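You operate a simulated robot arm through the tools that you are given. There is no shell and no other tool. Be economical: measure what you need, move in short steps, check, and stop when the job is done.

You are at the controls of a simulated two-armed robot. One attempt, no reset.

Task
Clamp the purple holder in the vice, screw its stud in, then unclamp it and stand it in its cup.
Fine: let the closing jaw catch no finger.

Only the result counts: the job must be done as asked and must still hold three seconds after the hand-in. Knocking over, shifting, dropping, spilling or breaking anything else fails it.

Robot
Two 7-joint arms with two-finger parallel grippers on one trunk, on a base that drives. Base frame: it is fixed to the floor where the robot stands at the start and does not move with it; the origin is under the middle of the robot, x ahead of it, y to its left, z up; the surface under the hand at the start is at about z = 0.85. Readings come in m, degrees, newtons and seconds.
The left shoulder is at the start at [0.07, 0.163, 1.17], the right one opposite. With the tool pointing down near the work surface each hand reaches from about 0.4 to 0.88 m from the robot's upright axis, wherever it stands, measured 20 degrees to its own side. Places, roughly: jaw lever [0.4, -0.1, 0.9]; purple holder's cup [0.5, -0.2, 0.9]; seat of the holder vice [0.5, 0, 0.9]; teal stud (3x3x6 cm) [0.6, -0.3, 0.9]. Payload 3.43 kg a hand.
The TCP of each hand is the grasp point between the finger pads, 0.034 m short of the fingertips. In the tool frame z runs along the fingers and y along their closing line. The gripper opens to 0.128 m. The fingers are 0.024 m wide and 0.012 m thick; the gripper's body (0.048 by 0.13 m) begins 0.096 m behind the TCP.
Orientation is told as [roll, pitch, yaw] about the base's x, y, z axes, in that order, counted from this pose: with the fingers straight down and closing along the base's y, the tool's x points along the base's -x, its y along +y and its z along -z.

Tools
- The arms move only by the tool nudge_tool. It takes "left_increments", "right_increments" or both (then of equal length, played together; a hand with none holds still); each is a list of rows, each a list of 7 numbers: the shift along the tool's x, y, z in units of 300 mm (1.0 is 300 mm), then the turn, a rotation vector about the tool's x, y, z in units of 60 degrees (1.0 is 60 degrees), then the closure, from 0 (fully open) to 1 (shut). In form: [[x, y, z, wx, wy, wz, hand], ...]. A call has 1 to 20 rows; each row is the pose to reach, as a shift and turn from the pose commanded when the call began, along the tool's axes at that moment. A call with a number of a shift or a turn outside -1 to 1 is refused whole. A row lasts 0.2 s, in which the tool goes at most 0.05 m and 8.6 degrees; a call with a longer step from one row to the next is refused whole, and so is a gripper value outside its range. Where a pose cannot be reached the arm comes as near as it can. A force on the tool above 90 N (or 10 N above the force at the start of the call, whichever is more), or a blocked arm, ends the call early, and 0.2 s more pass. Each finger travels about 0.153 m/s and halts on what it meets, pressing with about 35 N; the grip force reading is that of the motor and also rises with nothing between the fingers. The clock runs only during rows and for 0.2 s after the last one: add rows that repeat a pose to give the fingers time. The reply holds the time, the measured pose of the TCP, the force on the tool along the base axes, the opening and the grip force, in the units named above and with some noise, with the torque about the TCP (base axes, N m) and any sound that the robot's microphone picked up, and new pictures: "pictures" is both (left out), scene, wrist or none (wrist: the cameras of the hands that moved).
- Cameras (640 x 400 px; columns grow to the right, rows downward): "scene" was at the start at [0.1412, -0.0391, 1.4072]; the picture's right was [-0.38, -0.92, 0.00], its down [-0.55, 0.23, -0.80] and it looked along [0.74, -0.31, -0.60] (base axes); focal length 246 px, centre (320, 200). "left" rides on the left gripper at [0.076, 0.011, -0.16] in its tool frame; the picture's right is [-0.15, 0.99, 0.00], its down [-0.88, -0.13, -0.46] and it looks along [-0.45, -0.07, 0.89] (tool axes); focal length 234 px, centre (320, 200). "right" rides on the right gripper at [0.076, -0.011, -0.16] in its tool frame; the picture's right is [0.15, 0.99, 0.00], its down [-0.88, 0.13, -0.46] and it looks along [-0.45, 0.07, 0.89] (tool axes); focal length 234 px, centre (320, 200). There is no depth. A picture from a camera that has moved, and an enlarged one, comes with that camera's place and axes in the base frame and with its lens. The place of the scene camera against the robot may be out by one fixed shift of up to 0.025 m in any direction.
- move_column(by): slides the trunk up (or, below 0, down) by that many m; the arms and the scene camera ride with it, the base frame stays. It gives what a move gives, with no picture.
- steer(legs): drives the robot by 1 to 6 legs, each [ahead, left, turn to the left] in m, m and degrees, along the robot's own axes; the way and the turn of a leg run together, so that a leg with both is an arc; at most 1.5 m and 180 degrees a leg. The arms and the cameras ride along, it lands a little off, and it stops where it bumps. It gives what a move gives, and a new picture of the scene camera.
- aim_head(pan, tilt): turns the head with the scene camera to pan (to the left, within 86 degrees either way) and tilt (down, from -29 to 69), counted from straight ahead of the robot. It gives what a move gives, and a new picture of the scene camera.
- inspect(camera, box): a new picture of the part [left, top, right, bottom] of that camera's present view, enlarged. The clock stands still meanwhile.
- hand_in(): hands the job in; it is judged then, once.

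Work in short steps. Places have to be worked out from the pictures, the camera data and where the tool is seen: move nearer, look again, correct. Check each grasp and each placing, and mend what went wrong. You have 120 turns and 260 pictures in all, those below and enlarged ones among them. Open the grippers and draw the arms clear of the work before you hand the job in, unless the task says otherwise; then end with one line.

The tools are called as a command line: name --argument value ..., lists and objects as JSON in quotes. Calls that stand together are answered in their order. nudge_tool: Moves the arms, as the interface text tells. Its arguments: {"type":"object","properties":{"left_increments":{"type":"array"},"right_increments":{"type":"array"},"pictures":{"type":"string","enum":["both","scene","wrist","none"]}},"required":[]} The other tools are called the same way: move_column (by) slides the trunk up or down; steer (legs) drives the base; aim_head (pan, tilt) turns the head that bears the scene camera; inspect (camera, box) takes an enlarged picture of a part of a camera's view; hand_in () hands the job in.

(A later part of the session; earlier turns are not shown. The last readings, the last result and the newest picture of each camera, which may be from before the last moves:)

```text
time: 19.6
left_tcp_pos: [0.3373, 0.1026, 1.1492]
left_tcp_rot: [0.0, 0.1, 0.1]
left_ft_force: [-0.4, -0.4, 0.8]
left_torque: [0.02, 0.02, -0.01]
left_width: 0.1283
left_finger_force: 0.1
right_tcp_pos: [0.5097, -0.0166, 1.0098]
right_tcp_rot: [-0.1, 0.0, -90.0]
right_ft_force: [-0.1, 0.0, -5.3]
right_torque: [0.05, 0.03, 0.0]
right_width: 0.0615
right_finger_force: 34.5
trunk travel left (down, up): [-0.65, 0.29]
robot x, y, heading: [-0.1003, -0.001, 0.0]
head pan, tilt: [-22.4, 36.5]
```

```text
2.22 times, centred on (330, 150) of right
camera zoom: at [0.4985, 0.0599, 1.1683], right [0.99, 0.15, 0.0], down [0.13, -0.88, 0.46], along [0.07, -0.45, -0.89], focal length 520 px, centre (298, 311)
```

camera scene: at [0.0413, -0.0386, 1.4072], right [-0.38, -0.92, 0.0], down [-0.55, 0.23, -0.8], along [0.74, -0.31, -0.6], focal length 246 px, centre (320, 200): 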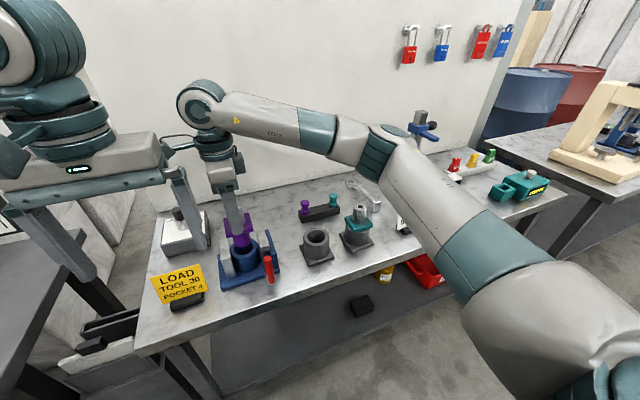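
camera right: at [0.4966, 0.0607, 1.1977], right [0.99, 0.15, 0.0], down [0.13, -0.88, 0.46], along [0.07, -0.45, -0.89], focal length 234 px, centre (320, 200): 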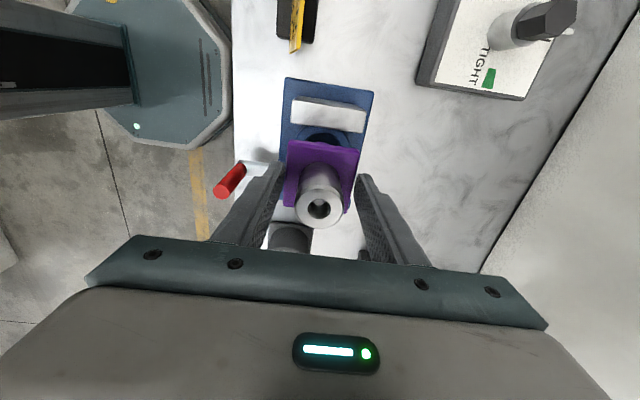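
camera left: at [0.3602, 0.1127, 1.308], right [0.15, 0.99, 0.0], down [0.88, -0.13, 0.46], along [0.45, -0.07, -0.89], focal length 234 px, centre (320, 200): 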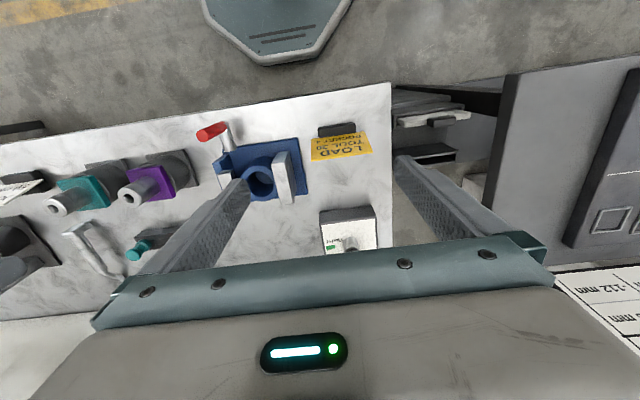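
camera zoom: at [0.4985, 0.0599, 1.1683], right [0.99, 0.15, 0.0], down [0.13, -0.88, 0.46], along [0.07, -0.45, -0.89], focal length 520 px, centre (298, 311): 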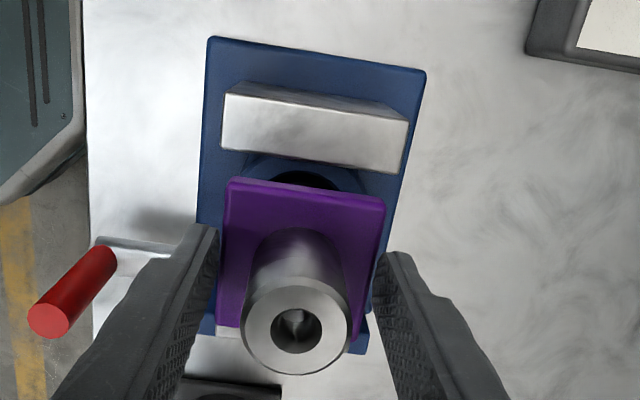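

It appears to be entering the hole with no contact force. Nudge 1 mm to +y and keep lowering.

nudge_tool --right_increments '[[0.004, 0.0, 0.02, 0, 0, 0, 1], [0.004, 0.0, 0.04, 0, 0, 0, 1], [0.004, 0.0, 0.06, 0, 0, 0, 1], [0.004, 0.0, 0.08, 0, 0, 0, 1]]' --pictures "none"

inspect --camera "scene" --box '[210, 210, 290, 280]'

inspect --camera "right" --box '[250, 60, 410, 240]'

```text
time: 20.6
left_tcp_pos: [0.3371, 0.1028, 1.1482]
left_tcp_rot: [-0.1, 0.1, 0.0]
left_ft_force: [0.4, 0.6, 0.9]
left_torque: [0.0, 0.02, 0.0]
left_width: 0.1278
left_finger_force: 0.0
right_tcp_pos: [0.509, -0.0154, 0.9861]
right_tcp_rot: [0.0, 0.0, -89.9]
right_ft_force: [-0.2, -0.8, -5.1]
right_torque: [0.01, -0.01, -0.01]
right_width: 0.0617
right_finger_force: 34.9
trunk travel left (down, up): [-0.65, 0.29]
robot x, y, heading: [-0.0968, -0.0013, -0.1]
head pan, tilt: [-22.4, 36.5]
```

```text
5.71 times, centred on (250, 245) of scene
camera zoom: at [0.0418, -0.039, 1.4071], right [-0.38, -0.92, 0.0], down [-0.55, 0.23, -0.8], along [0.74, -0.31, -0.6], focal length 1406 px, centre (720, -57)
```

zoom: 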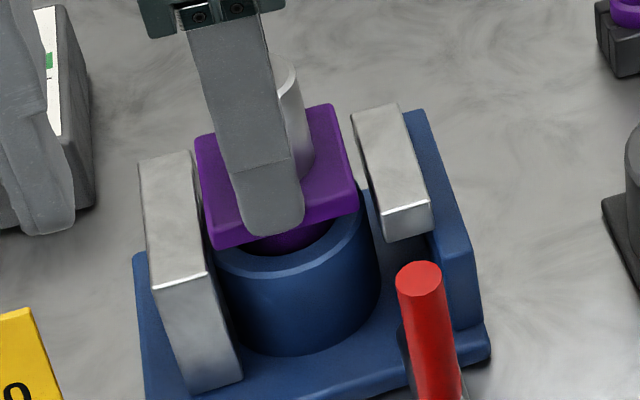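

```text
2.22 times, centred on (330, 150) of right
camera zoom: at [0.4983, 0.0606, 1.1438], right [0.99, 0.15, 0.0], down [0.13, -0.88, 0.46], along [0.07, -0.45, -0.89], focal length 520 px, centre (298, 311)
```

zoom: 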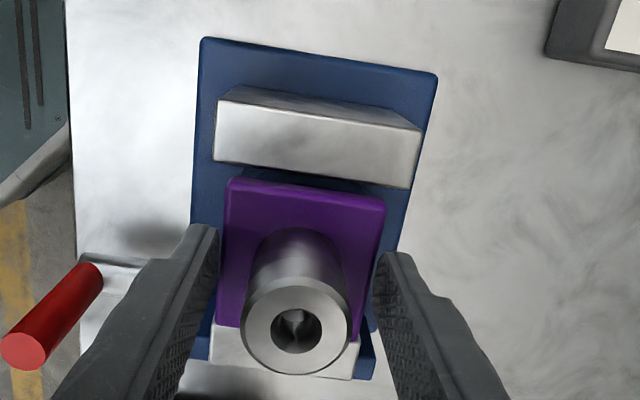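

Still free of contact; lowering to the seat (~0.962) with force check.

nudge_tool --right_increments '[[0.0, 0.0, 0.02, 0, 0, 0, 1], [0.0, 0.0, 0.04, 0, 0, 0, 1], [0.0, 0.0, 0.055, 0, 0, 0, 1], [0.0, 0.0, 0.067, 0, 0, 0, 1]]' --pictures "none"

inspect --camera "scene" --box '[210, 210, 290, 280]'

inspect --camera "right" --box '[250, 60, 410, 240]'

```text
time: 21.6
left_tcp_pos: [0.3371, 0.1031, 1.149]
left_tcp_rot: [0.1, 0.0, 0.0]
left_ft_force: [-0.1, 0.3, -0.1]
left_torque: [0.03, 0.01, -0.01]
left_width: 0.128
left_finger_force: 0.0
right_tcp_pos: [0.5093, -0.0154, 0.9669]
right_tcp_rot: [0.0, 0.0, -89.9]
right_ft_force: [0.7, -1.1, 0.1]
right_torque: [-0.17, 0.15, 0.07]
right_width: 0.0618
right_finger_force: 34.1
trunk travel left (down, up): [-0.65, 0.29]
robot x, y, heading: [-0.098, 0.0018, 0.1]
head pan, tilt: [-22.4, 36.5]
```

```text
5.71 times, centred on (250, 245) of scene
camera zoom: at [0.041, -0.0389, 1.4073], right [-0.38, -0.92, 0.0], down [-0.55, 0.23, -0.8], along [0.74, -0.31, -0.6], focal length 1406 px, centre (720, -57)
```

zoom: 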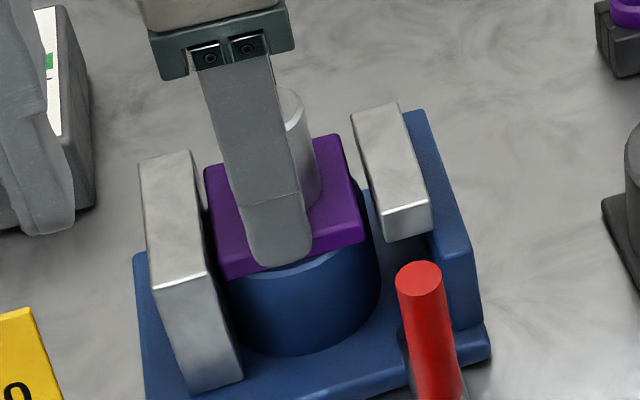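

```text
2.22 times, centred on (330, 150) of right
camera zoom: at [0.4979, 0.0607, 1.1249], right [0.99, 0.15, 0.0], down [0.13, -0.88, 0.46], along [0.07, -0.45, -0.89], focal length 520 px, centre (298, 311)
```

zoom: 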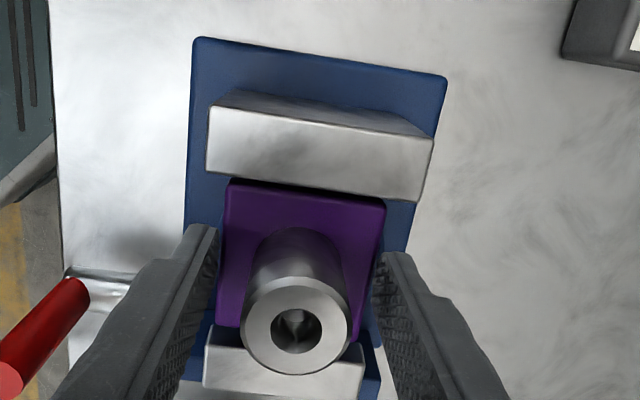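

Load has come off at z≈0.967 — seated or touching. A 2 mm further push will tell.

nudge_tool --right_increments '[[0.0, 0.0, 0.005, 0, 0, 0, 1], [0.0, 0.0, 0.01, 0, 0, 0, 1], [0.0, 0.0, 0.01, 0, 0, 0, 1]]' --pictures "none"

```text
time: 22.4
left_tcp_pos: [0.335, 0.1035, 1.1497]
left_tcp_rot: [0.0, -0.1, 0.0]
left_ft_force: [0.0, 0.2, 1.0]
left_torque: [-0.02, 0.02, -0.01]
left_width: 0.128
left_finger_force: 0.1
right_tcp_pos: [0.5085, -0.0161, 0.9664]
right_tcp_rot: [0.2, 0.1, -90.0]
right_ft_force: [6.9, -1.6, 27.0]
right_torque: [-0.46, -0.35, 0.15]
right_width: 0.0617
right_finger_force: 34.9
trunk travel left (down, up): [-0.65, 0.29]
robot x, y, heading: [-0.1026, -0.0023, -0.1]
head pan, tilt: [-22.4, 36.5]
```

Firm contact: it is seated. Relax the press, open, and lift clear.

nudge_tool --right_increments '[[0.0, 0.0, -0.008, 0, 0, 0, 1], [0.0, 0.0, -0.008, 0, 0, 0, 0.3], [0.0, 0.0, -0.008, 0, 0, 0, 0.3], [0, 0, -0.1, 0, 0, 0, 0.3], [0, 0, -0.22, 0, 0, 0, 0.3], [0, 0, -0.35, 0, 0, 0, 0.3], [0, 0, -0.45, 0, 0, 0, 0.3]]'

inspect --camera "scene" --box '[210, 210, 290, 280]'

inspect --camera "right" --box '[220, 40, 420, 240]'

```text
time: 23.9
left_tcp_pos: [0.3357, 0.1034, 1.1485]
left_tcp_rot: [0.0, 0.0, 0.0]
left_ft_force: [0.0, -0.8, -0.3]
left_torque: [0.01, 0.02, -0.03]
left_width: 0.1278
left_finger_force: 0.0
right_tcp_pos: [0.5079, -0.0154, 1.0994]
right_tcp_rot: [0.1, 0.0, -90.0]
right_ft_force: [-0.5, 0.0, 0.5]
right_torque: [-0.01, 0.0, 0.0]
right_width: 0.0896
right_finger_force: 0.0
trunk travel left (down, up): [-0.65, 0.29]
robot x, y, heading: [-0.0999, -0.0013, 0.1]
head pan, tilt: [-22.4, 36.5]
camera scene: at [0.0403, -0.0386, 1.4072], right [-0.38, -0.92, 0.0], down [-0.55, 0.23, -0.8], along [0.74, -0.31, -0.59], focal length 246 px, centre (320, 200)
camera right: at [0.4965, 0.0612, 1.257], right [0.99, 0.15, 0.0], down [0.13, -0.88, 0.46], along [0.07, -0.45, -0.89], focal length 234 px, centre (320, 200)
```

scene: 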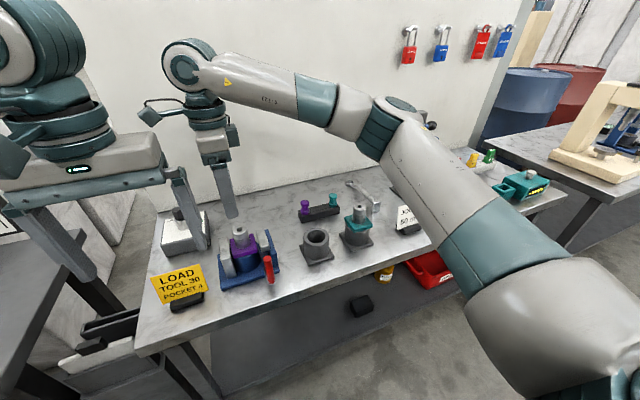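
right: 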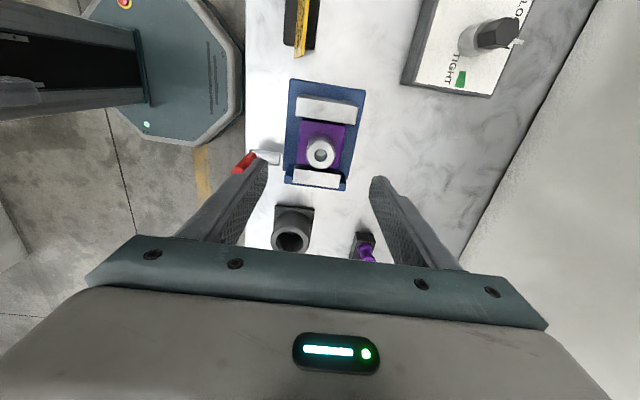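

```text
5.71 times, centred on (250, 245) of scene
camera zoom: at [0.0403, -0.0386, 1.4072], right [-0.38, -0.92, 0.0], down [-0.55, 0.23, -0.8], along [0.74, -0.31, -0.59], focal length 1406 px, centre (720, -57)
```

zoom: 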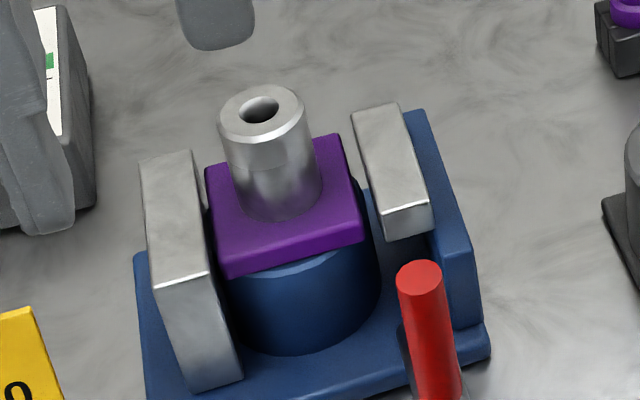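

```text
2.00 times, centred on (320, 140) of right
camera zoom: at [0.4965, 0.0612, 1.257], right [0.99, 0.15, 0.0], down [0.13, -0.88, 0.46], along [0.07, -0.45, -0.89], focal length 468 px, centre (320, 320)
```

zoom: 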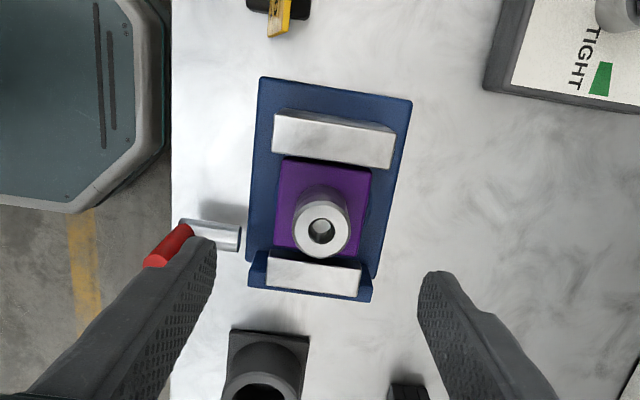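

The holder sits square between the jaws. The right hand now goes over the purple stud, then the left hand (fingers closing along y) goes over the red lever handle at (0.405,-0.062).

nudge_tool --right_increments '[[-0.12, 0.065, 0, 0, 0, 0, 0.3], [-0.24, 0.13, 0, 0, 0, 0, 0.3], [-0.36, 0.195, 0, 0, 0, 0, 0.3], [-0.48, 0.26, 0, 0, 0, 0, 0.3], [-0.6, 0.325, 0, 0, 0, 0, 0.3], [-0.707, 0.387, 0, 0, 0, 0, 0.3], [-0.707, 0.387, 0, 0, 0, 0, 0.3]]' --pictures "wrist"

nudge_tool --left_increments '[[-0.05, -0.12, 0.04, 0, 0, 0, 0.3], [-0.1, -0.24, 0.08, 0, 0, 0, 0.6], [-0.15, -0.36, 0.12, 0, 0, 0, 0.65], [-0.19, -0.46, 0.18, 0, 0, 0, 0.65], [-0.227, -0.547, 0.23, 0, 0, 0, 0.65], [-0.227, -0.547, 0.23, 0, 0, 0, 0.65]]'

inspect --camera "left" --box '[220, 60, 420, 240]'

inspect --camera "right" --box '[220, 40, 420, 240]'

```text
time: 25.6
left_tcp_pos: [0.3361, 0.1043, 1.1487]
left_tcp_rot: [0.0, 0.0, 0.1]
left_ft_force: [0.5, -0.4, 0.2]
left_torque: [0.02, 0.0, 0.02]
left_width: 0.1282
left_finger_force: 0.1
right_tcp_pos: [0.6244, -0.2267, 1.0988]
right_tcp_rot: [0.0, 0.0, -90.0]
right_ft_force: [0.0, -0.8, -0.8]
right_torque: [-0.01, 0.03, 0.03]
right_width: 0.0897
right_finger_force: 0.1
trunk travel left (down, up): [-0.65, 0.29]
robot x, y, heading: [-0.0982, 0.0007, 0.0]
head pan, tilt: [-22.4, 36.5]
camera right: at [0.6132, -0.1509, 1.2574], right [0.99, 0.15, 0.0], down [0.13, -0.88, 0.46], along [0.07, -0.45, -0.89], focal length 234 px, centre (320, 200)
```

right: 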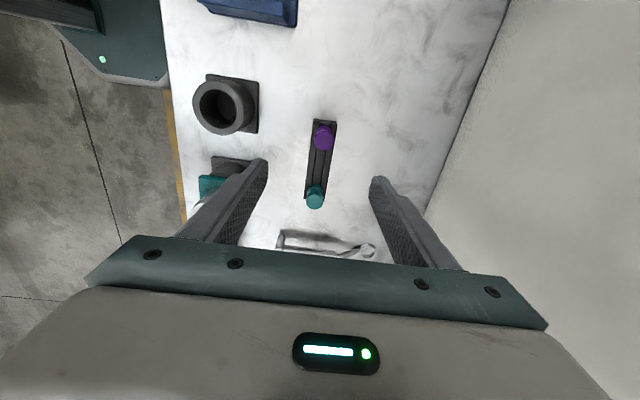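

```text
time: 26.9
left_tcp_pos: [0.4051, -0.0613, 1.0795]
left_tcp_rot: [0.0, 0.0, -0.1]
left_ft_force: [0.0, 0.7, 0.5]
left_torque: [0.0, 0.01, -0.02]
left_width: 0.0447
left_finger_force: 0.1
right_tcp_pos: [0.6242, -0.2277, 1.0989]
right_tcp_rot: [0.0, 0.0, -90.0]
right_ft_force: [-0.1, 0.0, 0.2]
right_torque: [-0.02, 0.01, -0.02]
right_width: 0.0897
right_finger_force: 0.0
trunk travel left (down, up): [-0.65, 0.29]
robot x, y, heading: [-0.099, 0.0002, 0.2]
head pan, tilt: [-22.4, 36.5]
camera scene: at [0.0408, -0.0383, 1.4072], right [-0.38, -0.92, 0.0], down [-0.55, 0.23, -0.8], along [0.74, -0.31, -0.59], focal length 246 px, centre (320, 200)
camera left: at [0.3292, -0.051, 1.2386], right [0.15, 0.99, 0.0], down [0.88, -0.13, 0.46], along [0.45, -0.07, -0.89], focal length 234 px, centre (320, 200)
```

scene: 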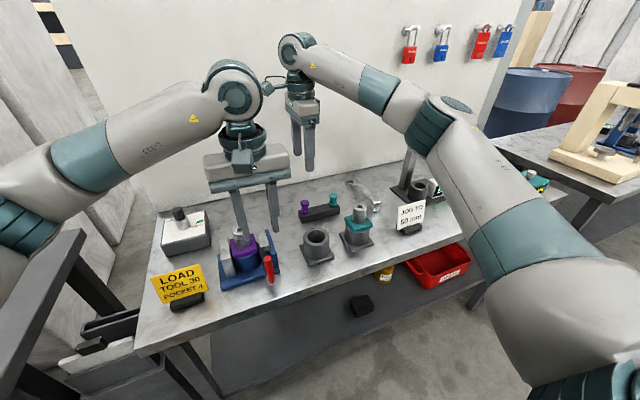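
left: 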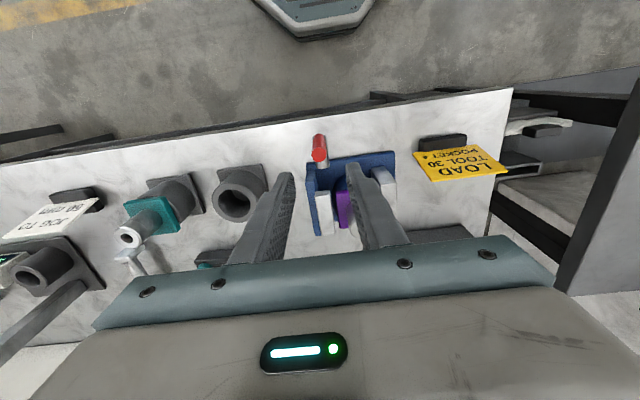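

```text
2.22 times, centred on (320, 150) of left
camera zoom: at [0.3292, -0.051, 1.2386], right [0.15, 0.99, 0.0], down [0.88, -0.13, 0.46], along [0.45, -0.07, -0.89], focal length 520 px, centre (320, 311)
```

zoom: 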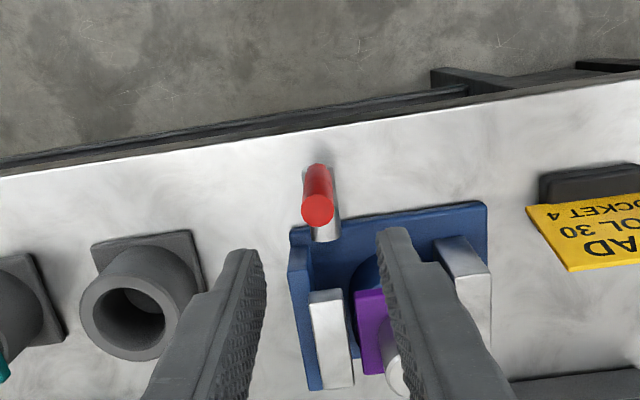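

```text
2.00 times, centred on (320, 140) of right
camera zoom: at [0.6131, -0.1506, 1.2573], right [0.99, 0.15, 0.0], down [0.13, -0.88, 0.46], along [0.07, -0.45, -0.89], focal length 468 px, centre (320, 320)
```

zoom: 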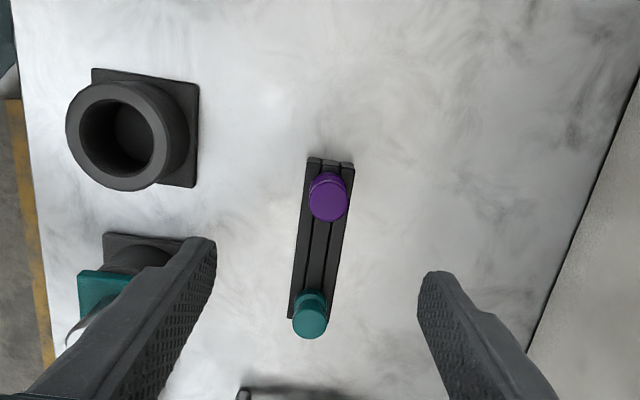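

Handle tip confirmed at (0.405,-0.064). Lowering the left hand so its fingers straddle the handle with a 45 mm gap.

nudge_tool --left_increments '[[0, -0.009, 0.1, 0, 0, 0, 0.65], [0, -0.009, 0.2, 0, 0, 0, 0.65], [0, -0.009, 0.3, 0, 0, 0, 0.65], [0, -0.009, 0.4, 0, 0, 0, 0.65], [0, -0.009, 0.43, 0, 0, 0, 0.65]]'

inspect --camera "scene" --box '[210, 200, 310, 310]'

inspect --camera "left" --box '[240, 60, 400, 240]'

```text
time: 28.1
left_tcp_pos: [0.4033, -0.0651, 0.9515]
left_tcp_rot: [0.0, 0.1, -0.1]
left_ft_force: [0.4, -0.1, -0.4]
left_torque: [-0.02, -0.01, -0.02]
left_width: 0.0449
left_finger_force: 0.1
right_tcp_pos: [0.623, -0.2276, 1.0984]
right_tcp_rot: [0.0, -0.1, -90.0]
right_ft_force: [-0.3, -0.9, 0.6]
right_torque: [-0.01, -0.01, 0.01]
right_width: 0.0895
right_finger_force: 0.2
trunk travel left (down, up): [-0.65, 0.29]
robot x, y, heading: [-0.095, -0.0011, 0.2]
head pan, tilt: [-22.4, 36.5]
camera scene: at [0.0409, -0.039, 1.4072], right [-0.38, -0.92, 0.0], down [-0.55, 0.23, -0.8], along [0.74, -0.31, -0.6], focal length 246 px, centre (320, 200)
camera left: at [0.328, -0.0549, 1.1098], right [0.15, 0.99, 0.0], down [0.88, -0.13, 0.46], along [0.45, -0.07, -0.89], focal length 234 px, centre (320, 200)
```

scene: 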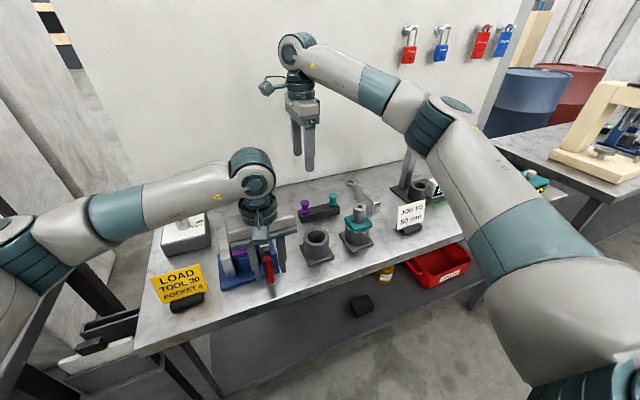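
left: 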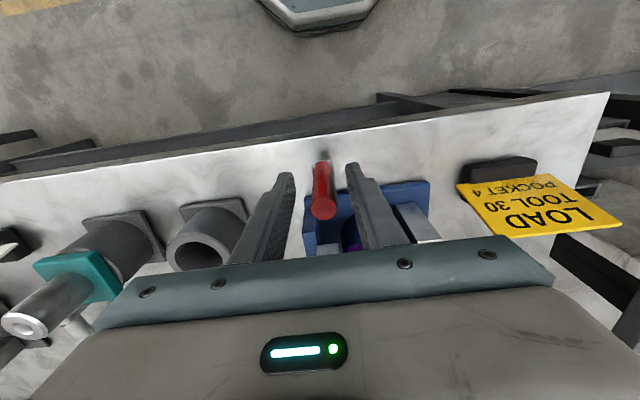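

```text
3.64 times, centred on (260, 255) of scene
camera zoom: at [0.0409, -0.039, 1.4072], right [-0.38, -0.92, 0.0], down [-0.55, 0.23, -0.8], along [0.74, -0.31, -0.6], focal length 895 px, centre (538, 0)
```

zoom: 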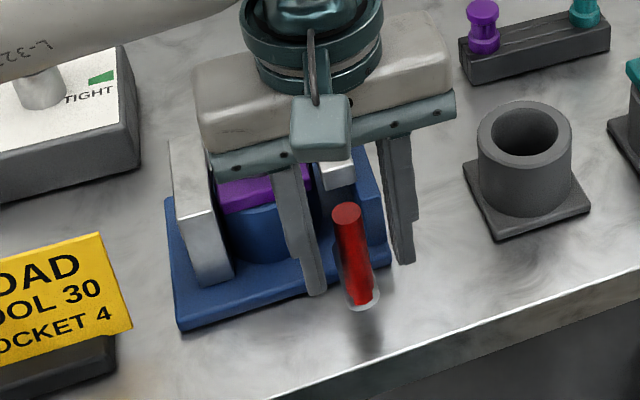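

```text
2.22 times, centred on (320, 150) of left
camera zoom: at [0.328, -0.0549, 1.1098], right [0.15, 0.99, 0.0], down [0.88, -0.13, 0.46], along [0.45, -0.07, -0.89], focal length 520 px, centre (320, 311)
```

zoom: 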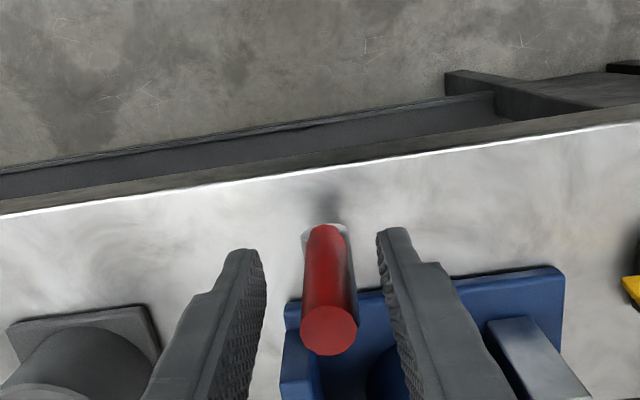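

The handle is between the fingers. Push test toward −y, 35 mm, watching the force.

nudge_tool --left_increments '[[0, -0.03, 0, 0, 0, 0, 0.65], [0, -0.06, 0, 0, 0, 0, 0.65], [0, -0.09, 0, 0, 0, 0, 0.65], [0, -0.12, 0, 0, 0, 0, 0.65]]' --pictures "none"

inspect --camera "left" --box '[240, 60, 400, 240]'

```text
time: 29.1
left_tcp_pos: [0.4049, -0.1005, 0.9503]
left_tcp_rot: [0.0, 0.0, 0.0]
left_ft_force: [1.3, 4.8, 4.5]
left_torque: [0.78, 0.16, 0.05]
left_width: 0.0505
left_finger_force: 16.1
right_tcp_pos: [0.6238, -0.2281, 1.0993]
right_tcp_rot: [-0.1, 0.0, -90.0]
right_ft_force: [-0.2, 0.2, 0.3]
right_torque: [0.01, 0.01, 0.03]
right_width: 0.0897
right_finger_force: 0.1
trunk travel left (down, up): [-0.65, 0.29]
robot x, y, heading: [-0.0989, -0.0026, 0.2]
head pan, tilt: [-22.4, 36.5]
```

```text
2.22 times, centred on (320, 150) of left
camera zoom: at [0.3284, -0.0905, 1.1103], right [0.15, 0.99, 0.0], down [0.88, -0.13, 0.46], along [0.45, -0.07, -0.89], focal length 520 px, centre (320, 311)
```

zoom: 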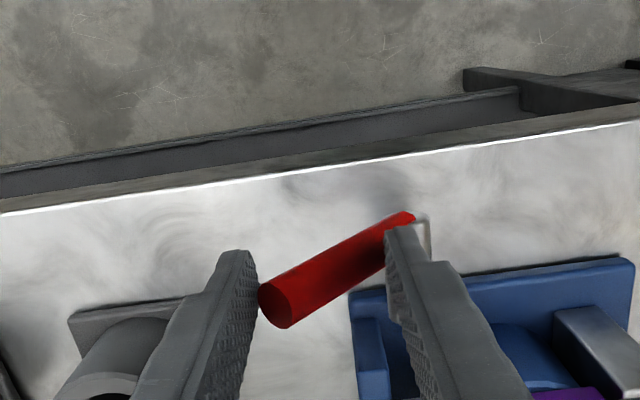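

The handle tilts about the x-axis toward −y with little force. I open the gap and carry on in the same direction.

nudge_tool --left_increments '[[0, -0.04, 0, 0, 0, 0, 0.5], [0, -0.08, 0, 0, 0, 0, 0.35], [0, -0.12, 0, 0, 0, 0, 0.3], [0, -0.15, 0, 0, 0, 0, 0.3]]' --pictures "none"

inspect --camera "left" --box '[240, 60, 400, 240]'

inspect --camera "scene" --box '[210, 200, 310, 310]'

```text
time: 30.1
left_tcp_pos: [0.4045, -0.1455, 0.9516]
left_tcp_rot: [-0.2, 0.0, -0.1]
left_ft_force: [0.6, 1.4, 0.4]
left_torque: [-0.07, 0.02, -0.01]
left_width: 0.0899
left_finger_force: 0.5
right_tcp_pos: [0.623, -0.2269, 1.0988]
right_tcp_rot: [0.0, 0.0, -90.0]
right_ft_force: [0.8, -0.3, 0.4]
right_torque: [-0.02, -0.04, -0.02]
right_width: 0.0894
right_finger_force: 0.0
trunk travel left (down, up): [-0.65, 0.29]
robot x, y, heading: [-0.0982, -0.001, -0.2]
head pan, tilt: [-22.4, 36.5]
```

```text
2.22 times, centred on (320, 150) of left
camera zoom: at [0.3281, -0.136, 1.1105], right [0.15, 0.99, 0.0], down [0.88, -0.13, 0.46], along [0.45, -0.07, -0.89], focal length 520 px, centre (320, 311)
```

zoom: 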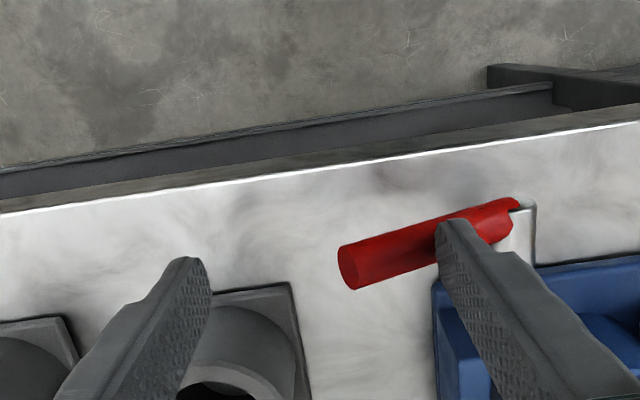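

```text
3.64 times, centred on (260, 255) of scene
camera zoom: at [0.0408, -0.0392, 1.4072], right [-0.38, -0.92, 0.0], down [-0.55, 0.23, -0.8], along [0.74, -0.31, -0.6], focal length 895 px, centre (538, 0)
```

zoom: 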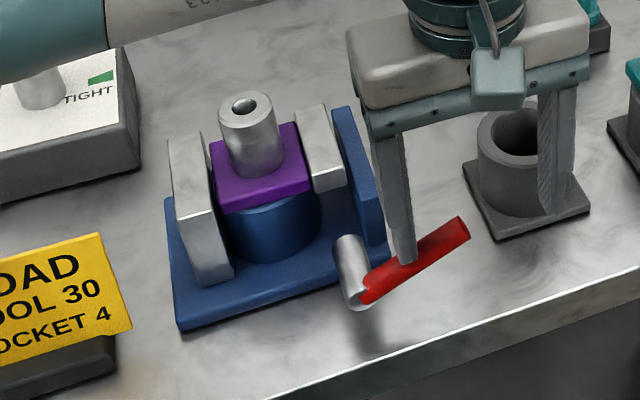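

The −y jaw is coming off its backing, so this is the closing direction; the handle is ~60° over. I lift, close the fingers and press the handle down from above.

nudge_tool --left_increments '[[0, 0.0, -0.1, 0, 0, 0, 0.3], [0, 0.0, -0.2, 0, 0, 0, 0.5], [0, 0.05, -0.2, 0, 0, 0, 0.9], [0, 0.1, -0.2, 0, 0, 0, 1], [0, 0.1, -0.2, 0, 0, 0, 1], [0, 0.1, -0.12, 0, 0, 0, 1], [0, 0.1, -0.08, 0, 0, 0, 1], [0, 0.1, -0.04, 0, 0, 0, 1], [0, 0.1, -0.01, 0, 0, 0, 1]]' --pictures "none"

inspect --camera "scene" --box '[210, 200, 310, 310]'

```text
time: 32.1
left_tcp_pos: [0.4033, -0.1164, 0.9549]
left_tcp_rot: [-0.2, 0.1, 0.0]
left_ft_force: [0.5, -1.8, 4.3]
left_torque: [-0.06, -0.03, 0.0]
left_width: 0.0
left_finger_force: 32.7
right_tcp_pos: [0.6234, -0.2279, 1.099]
right_tcp_rot: [0.0, 0.1, -90.0]
right_ft_force: [1.1, -0.7, 0.6]
right_torque: [-0.01, 0.0, -0.04]
right_width: 0.0895
right_finger_force: 0.0
trunk travel left (down, up): [-0.65, 0.29]
robot x, y, heading: [-0.1018, 0.001, -0.0]
head pan, tilt: [-22.4, 36.5]
```

```text
3.64 times, centred on (260, 255) of scene
camera zoom: at [0.0407, -0.0392, 1.4073], right [-0.38, -0.92, 0.0], down [-0.55, 0.23, -0.8], along [0.74, -0.31, -0.6], focal length 895 px, centre (538, 0)
```

zoom: 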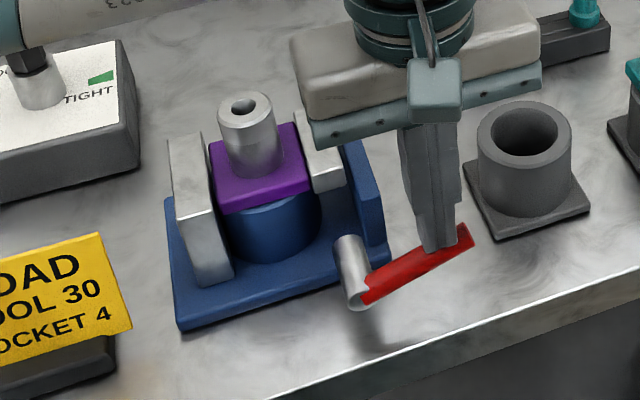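

Contact on the handle with 4 N; press further down step by step.

nudge_tool --left_increments '[[0, 0, 0.02, 0, 0, 0, 1], [0, 0.0, 0.04, 0, 0, 0, 1], [0, 0.0, 0.06, 0, 0, 0, 1], [0, 0.0, 0.06, 0, 0, 0, 1]]' --pictures "none"

inspect --camera "scene" --box '[210, 200, 310, 310]'

```text
time: 33.1
left_tcp_pos: [0.4035, -0.116, 0.9358]
left_tcp_rot: [-0.1, -0.1, 0.0]
left_ft_force: [0.3, -2.7, 3.7]
left_torque: [-0.12, -0.03, 0.02]
left_width: 0.0001
left_finger_force: 32.8
right_tcp_pos: [0.6234, -0.2286, 1.0996]
right_tcp_rot: [-0.1, 0.1, -89.9]
right_ft_force: [-0.2, 0.1, 0.1]
right_torque: [0.02, -0.01, 0.01]
right_width: 0.0898
right_finger_force: 0.0
trunk travel left (down, up): [-0.65, 0.29]
robot x, y, heading: [-0.1019, -0.0023, -0.0]
head pan, tilt: [-22.4, 36.5]
```

```text
3.64 times, centred on (260, 255) of scene
camera zoom: at [0.0407, -0.0395, 1.4072], right [-0.38, -0.92, 0.0], down [-0.55, 0.23, -0.8], along [0.74, -0.31, -0.6], focal length 895 px, centre (538, 0)
```

zoom: 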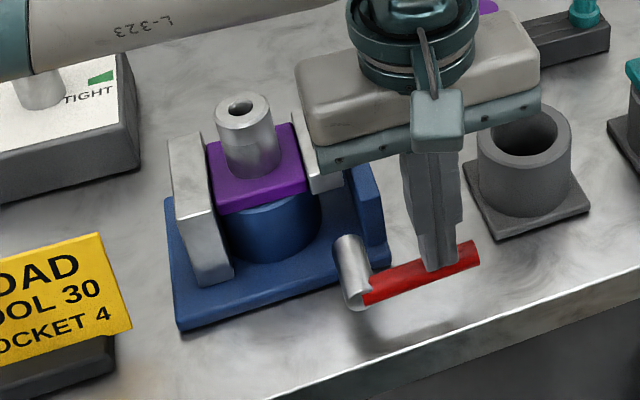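

Still moving freely; the flange has been pushed toward the +y jaw. Continue pressing down.

nudge_tool --left_increments '[[0, 0, 0.02, 0, 0, 0, 1], [0, 0.0, 0.035, 0, 0, 0, 1], [0, 0.0, 0.05, 0, 0, 0, 1], [0, 0.0, 0.05, 0, 0, 0, 1]]' --pictures "none"

inspect --camera "scene" --box '[210, 200, 310, 310]'

```text
time: 34.1
left_tcp_pos: [0.4029, -0.1164, 0.9242]
left_tcp_rot: [-0.2, -0.3, 0.0]
left_ft_force: [5.5, -8.5, 38.8]
left_torque: [0.1, -0.27, -0.1]
left_width: 0.0002
left_finger_force: 33.1
right_tcp_pos: [0.6234, -0.2276, 1.1004]
right_tcp_rot: [0.1, 0.0, -90.0]
right_ft_force: [-0.2, 1.2, -0.8]
right_torque: [-0.02, 0.01, -0.03]
right_width: 0.0896
right_finger_force: 0.1
trunk travel left (down, up): [-0.65, 0.29]
robot x, y, heading: [-0.1004, 0.0003, -0.2]
head pan, tilt: [-22.4, 36.5]
```

```text
3.64 times, centred on (260, 255) of scene
camera zoom: at [0.0382, -0.0395, 1.408], right [-0.38, -0.92, 0.0], down [-0.55, 0.23, -0.8], along [0.74, -0.31, -0.59], focal length 895 px, centre (538, 0)
```

zoom: 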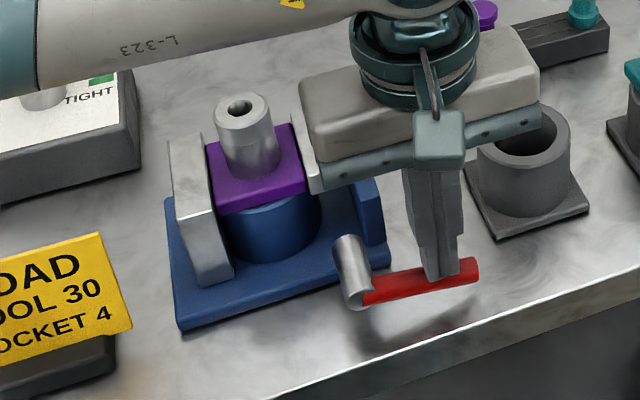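

Hard stop at 39 N: the handle is horizontal and the jaws closed. Raise and retract the left hand, then view the clamp.

nudge_tool --left_increments '[[0, 0, -0.1, 0, 0, 0, 1], [0, 0, -0.25, 0, 0, 0, 1], [0, 0, -0.4, 0, 0, 0, 0.8], [0, 0.0, -0.55, 0, 0, 0, 0.5], [0.1, 0.12, -0.6, 0, 0, 0, 0.3], [0.2, 0.25, -0.65, 0, 0, 0, 0.3], [0.25, 0.4, -0.7, 0, 0, 0, 0.3], [0.25, 0.55, -0.7, 0, 0, 0, 0.3], [0.25, 0.7, -0.7, 0, 0, 0, 0.3]]'

inspect --camera "scene" --box '[210, 200, 310, 310]'

inspect --camera "left" --box '[160, 60, 360, 240]'

```text
refused: row 6 steps farther than a row can; nothing moved
```

```text
3.64 times, centred on (260, 255) of scene
camera zoom: at [0.0382, -0.0395, 1.408], right [-0.38, -0.92, 0.0], down [-0.55, 0.23, -0.8], along [0.74, -0.31, -0.59], focal length 895 px, centre (538, 0)
```

zoom: 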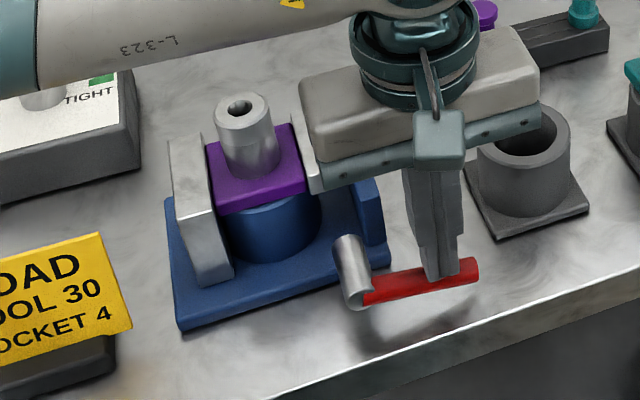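

```text
2.22 times, centred on (260, 150) of left
camera zoom: at [0.3268, -0.1063, 1.0833], right [0.15, 0.99, 0.0], down [0.88, -0.13, 0.46], along [0.46, -0.07, -0.89], focal length 520 px, centre (453, 311)
```

zoom: 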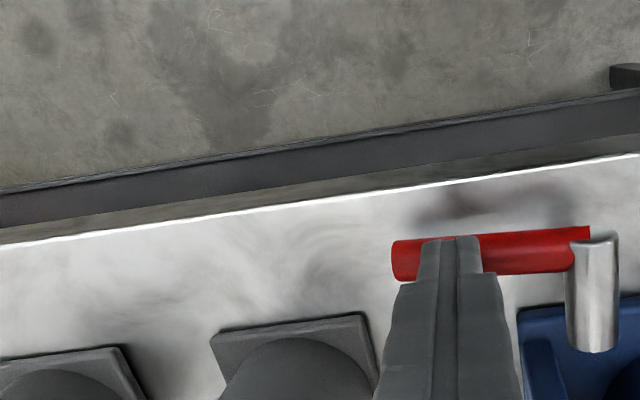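

One row was too long; retrying with shorter steps.

nudge_tool --left_increments '[[0, 0, -0.1, 0, 0, 0, 1], [0, 0, -0.25, 0, 0, 0, 1], [0, 0, -0.4, 0, 0, 0, 0.8], [0, 0.0, -0.55, 0, 0, 0, 0.5], [0.07, 0.1, -0.6, 0, 0, 0, 0.3], [0.14, 0.2, -0.65, 0, 0, 0, 0.3], [0.2, 0.3, -0.7, 0, 0, 0, 0.3], [0.25, 0.44, -0.7, 0, 0, 0, 0.3], [0.25, 0.58, -0.7, 0, 0, 0, 0.3], [0.25, 0.7, -0.7, 0, 0, 0, 0.3]]'

inspect --camera "scene" --box '[210, 200, 310, 310]'

inspect --camera "left" --box '[160, 60, 360, 240]'

```text
time: 36.4
left_tcp_pos: [0.3275, 0.0963, 1.1305]
left_tcp_rot: [-0.2, 0.0, 0.0]
left_ft_force: [0.1, 0.6, 0.1]
left_torque: [-0.04, 0.02, -0.01]
left_width: 0.0897
left_finger_force: 0.2
right_tcp_pos: [0.6237, -0.225, 1.0995]
right_tcp_rot: [0.1, 0.0, -90.0]
right_ft_force: [-0.4, -0.3, 0.0]
right_torque: [-0.02, 0.0, -0.01]
right_width: 0.0896
right_finger_force: 0.1
trunk travel left (down, up): [-0.65, 0.29]
robot x, y, heading: [-0.1042, -0.0011, 0.2]
head pan, tilt: [-22.4, 36.5]
camera scene: at [0.0405, -0.0372, 1.4073], right [-0.38, -0.92, 0.0], down [-0.55, 0.23, -0.8], along [0.74, -0.31, -0.59], focal length 246 px, centre (320, 200)
camera left: at [0.2525, 0.1061, 1.2895], right [0.15, 0.99, 0.0], down [0.88, -0.13, 0.46], along [0.45, -0.07, -0.89], focal length 234 px, centre (320, 200)
```

scene: 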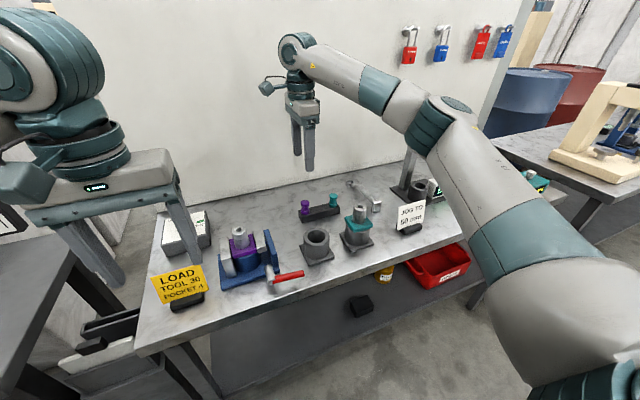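
left: 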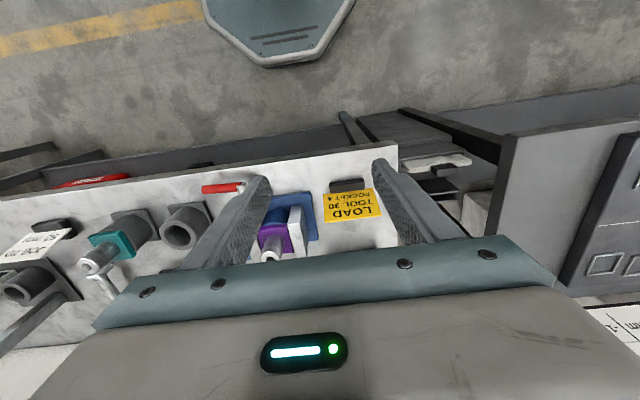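

```text
3.64 times, centred on (260, 255) of scene
camera zoom: at [0.0405, -0.0372, 1.4073], right [-0.38, -0.92, 0.0], down [-0.55, 0.23, -0.8], along [0.74, -0.31, -0.59], focal length 895 px, centre (538, 0)
```

zoom: 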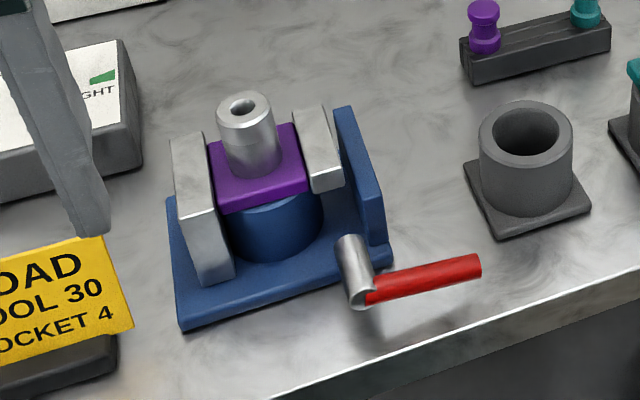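

```text
2.22 times, centred on (260, 150) of left
camera zoom: at [0.2525, 0.1061, 1.2895], right [0.15, 0.99, 0.0], down [0.88, -0.13, 0.46], along [0.45, -0.07, -0.89], focal length 520 px, centre (453, 311)
```

zoom: 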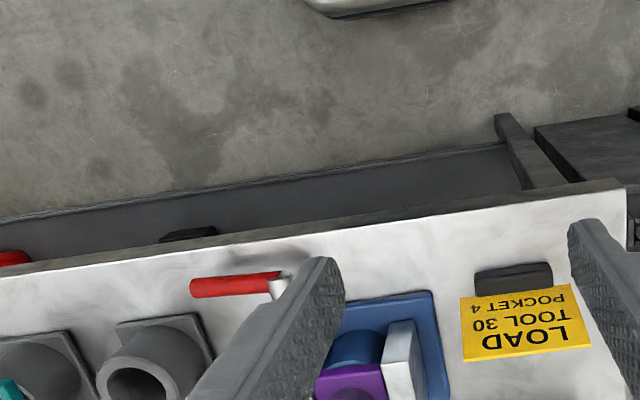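

The flange is clamped between both jaws. Next the stud: I turn the right hand to yaw +60 so that there's a long clockwise range for screwing.

nudge_tool --right_increments '[[0, 0, 0, 0, 0, -0.14, 0.3], [0, 0, 0, 0, 0, -0.28, 0.3], [0, 0, 0, 0, 0, -0.42, 0.3], [0, 0, 0, 0, 0, -0.56, 0.3], [0, 0, 0, 0, 0, -0.7, 0.3], [0, 0, 0, 0, 0, -0.84, 0.3], [0, 0, 0, 0, 0, -0.98, 0.3]]' --pictures "none"

nudge_tool --right_increments '[[0, 0, 0, 0, 0, -0.14, 0.3], [0, 0, 0, 0, 0, -0.28, 0.3], [0, 0, 0, 0, 0, -0.42, 0.3], [0, 0, 0, 0, 0, -0.56, 0.3], [0, 0, 0, 0, 0, -0.7, 0.3], [0, 0, 0, 0, 0, -0.84, 0.3], [0, 0, 0, 0, 0, -0.98, 0.3]]' --pictures "none"

nudge_tool --right_increments '[[0, 0, 0, 0, 0, -0.14, 0.3], [0, 0, 0, 0, 0, -0.28, 0.3], [0, 0, 0, 0, 0, -0.42, 0.3], [0, 0, 0, 0, 0, -0.5, 0.4], [0, 0, 0, 0, 0, -0.5, 0.4]]'

inspect --camera "right" --box '[220, 60, 420, 240]'

```text
time: 38.0
left_tcp_pos: [0.3285, 0.0943, 1.1305]
left_tcp_rot: [0.0, 0.0, -0.1]
left_ft_force: [0.3, 0.5, -0.6]
left_torque: [-0.02, 0.03, -0.04]
left_width: 0.0896
left_finger_force: 0.0
right_tcp_pos: [0.6247, -0.2273, 1.0974]
right_tcp_rot: [-0.1, 0.0, -31.0]
right_ft_force: [0.0, 0.1, 0.8]
right_torque: [0.02, 0.01, -0.01]
right_width: 0.0897
right_finger_force: 0.1
trunk travel left (down, up): [-0.65, 0.29]
robot x, y, heading: [-0.1005, -0.0015, 0.3]
head pan, tilt: [-22.4, 36.5]
```

```text
time: 39.5
left_tcp_pos: [0.3284, 0.095, 1.1315]
left_tcp_rot: [0.0, 0.0, 0.0]
left_ft_force: [0.8, 0.5, 0.4]
left_torque: [0.01, 0.01, 0.02]
left_width: 0.0894
left_finger_force: 0.0
right_tcp_pos: [0.6249, -0.2281, 1.0981]
right_tcp_rot: [0.0, 0.1, 27.7]
right_ft_force: [0.1, -0.3, -0.2]
right_torque: [0.01, -0.02, 0.01]
right_width: 0.0895
right_finger_force: 0.0
trunk travel left (down, up): [-0.65, 0.29]
robot x, y, heading: [-0.0979, 0.0035, -0.3]
head pan, tilt: [-22.4, 36.5]
```

```text
time: 40.8
left_tcp_pos: [0.3301, 0.099, 1.1292]
left_tcp_rot: [-0.2, 0.1, 0.0]
left_ft_force: [-0.2, -0.1, -0.4]
left_torque: [-0.03, 0.02, -0.02]
left_width: 0.0896
left_finger_force: 0.1
right_tcp_pos: [0.5186, -0.2056, 1.0929]
right_tcp_rot: [-0.5, 0.1, 53.3]
right_ft_force: [-1.0, 0.2, -1.2]
right_torque: [-0.04, 0.02, -0.02]
right_width: 0.0768
right_finger_force: 0.1
right hand out of reach, approached as far as the arm can: row 1, 2, 3, 4, 5
trunk travel left (down, up): [-0.65, 0.29]
robot x, y, heading: [-0.1028, 0.0046, -0.0]
head pan, tilt: [-22.4, 36.5]
camera scene: at [0.0428, -0.0351, 1.4071], right [-0.38, -0.92, 0.0], down [-0.55, 0.22, -0.8], along [0.74, -0.31, -0.6], focal length 246 px, centre (320, 200)
camera right: at [0.4818, -0.2716, 1.2519], right [-0.88, 0.47, -0.01], down [0.42, 0.79, 0.45], along [0.22, 0.4, -0.89], focal length 234 px, centre (320, 200)
```

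scene: 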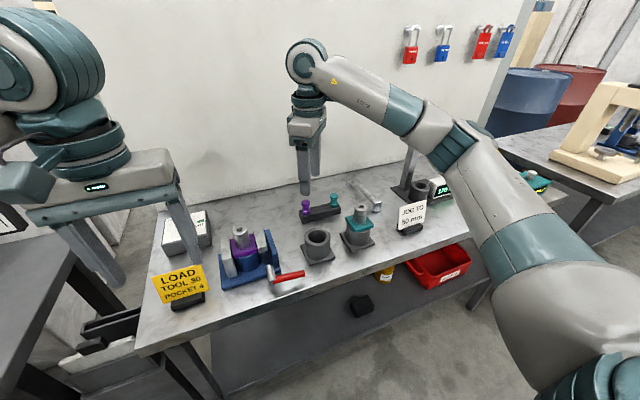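
right: 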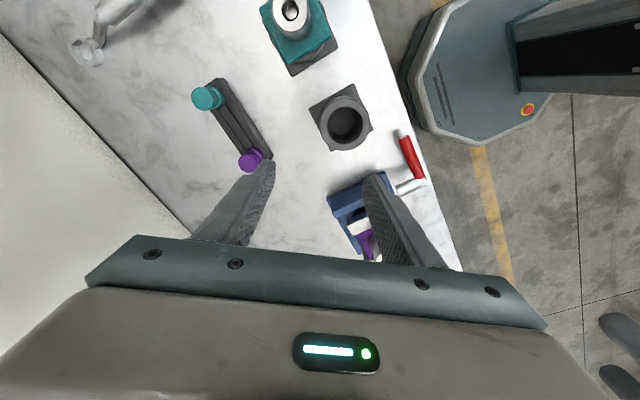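

```text
2.22 times, centred on (320, 150) of right
camera zoom: at [0.4818, -0.2716, 1.2519], right [-0.88, 0.47, -0.01], down [0.42, 0.79, 0.45], along [0.22, 0.4, -0.89], focal length 520 px, centre (320, 311)
```

zoom: 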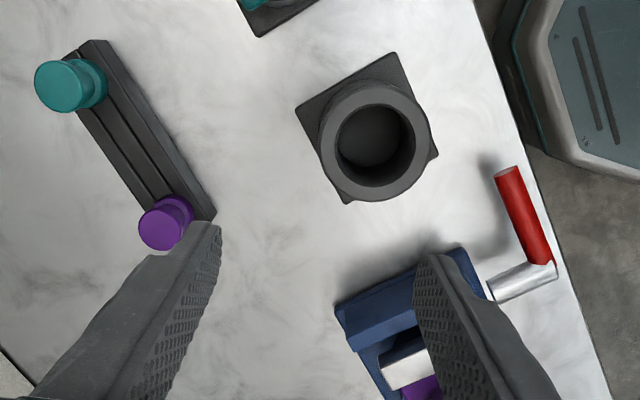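

Yaw +60 is out of reach out there; I settle for about yaw +20 above the stud.

nudge_tool --right_increments '[[-0.04, -0.08, 0, 0, 0, 0.14, 0.4], [-0.08, -0.16, 0, 0, 0, 0.28, 0.4], [-0.12, -0.24, 0, 0, 0, 0.42, 0.4], [-0.165, -0.336, 0, 0, 0, 0.56, 0.4], [-0.165, -0.336, 0, 0, 0, 0.56, 0.4]]' --pictures "wrist"

inspect --camera "right" --box '[240, 80, 400, 240]'

```text
time: 42.0
left_tcp_pos: [0.329, 0.0944, 1.1306]
left_tcp_rot: [0.0, 0.0, -0.1]
left_ft_force: [0.0, 0.3, -0.1]
left_torque: [0.01, -0.01, -0.05]
left_width: 0.0895
left_finger_force: 0.1
right_tcp_pos: [0.63, -0.2305, 1.0953]
right_tcp_rot: [-0.3, -0.2, 19.4]
right_ft_force: [-0.4, -0.1, 0.3]
right_torque: [0.02, -0.02, 0.01]
right_width: 0.0768
right_finger_force: 0.0
trunk travel left (down, up): [-0.65, 0.29]
robot x, y, heading: [-0.1008, 0.0038, -0.1]
head pan, tilt: [-22.4, 36.5]
camera right: at [0.5605, -0.2656, 1.2526], right [-0.47, 0.88, -0.01], down [0.78, 0.42, 0.46], along [0.41, 0.21, -0.89], focal length 234 px, centre (320, 200)
```

right: 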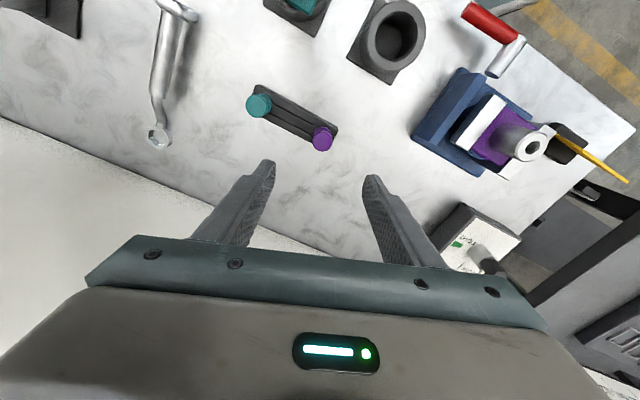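

```text
2.50 times, centred on (320, 160) of right
camera zoom: at [0.5605, -0.2656, 1.2526], right [-0.47, 0.88, -0.01], down [0.78, 0.42, 0.46], along [0.41, 0.21, -0.89], focal length 585 px, centre (320, 300)
```

zoom: 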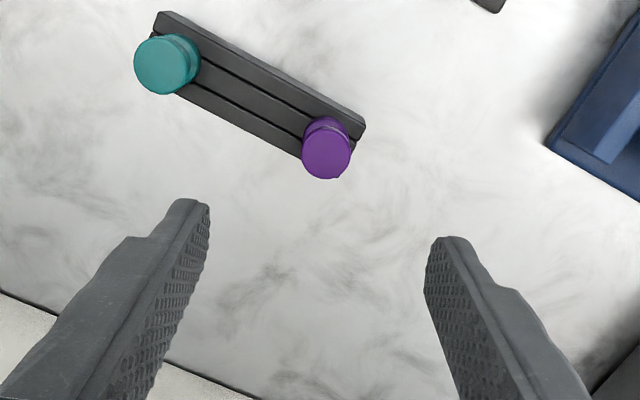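

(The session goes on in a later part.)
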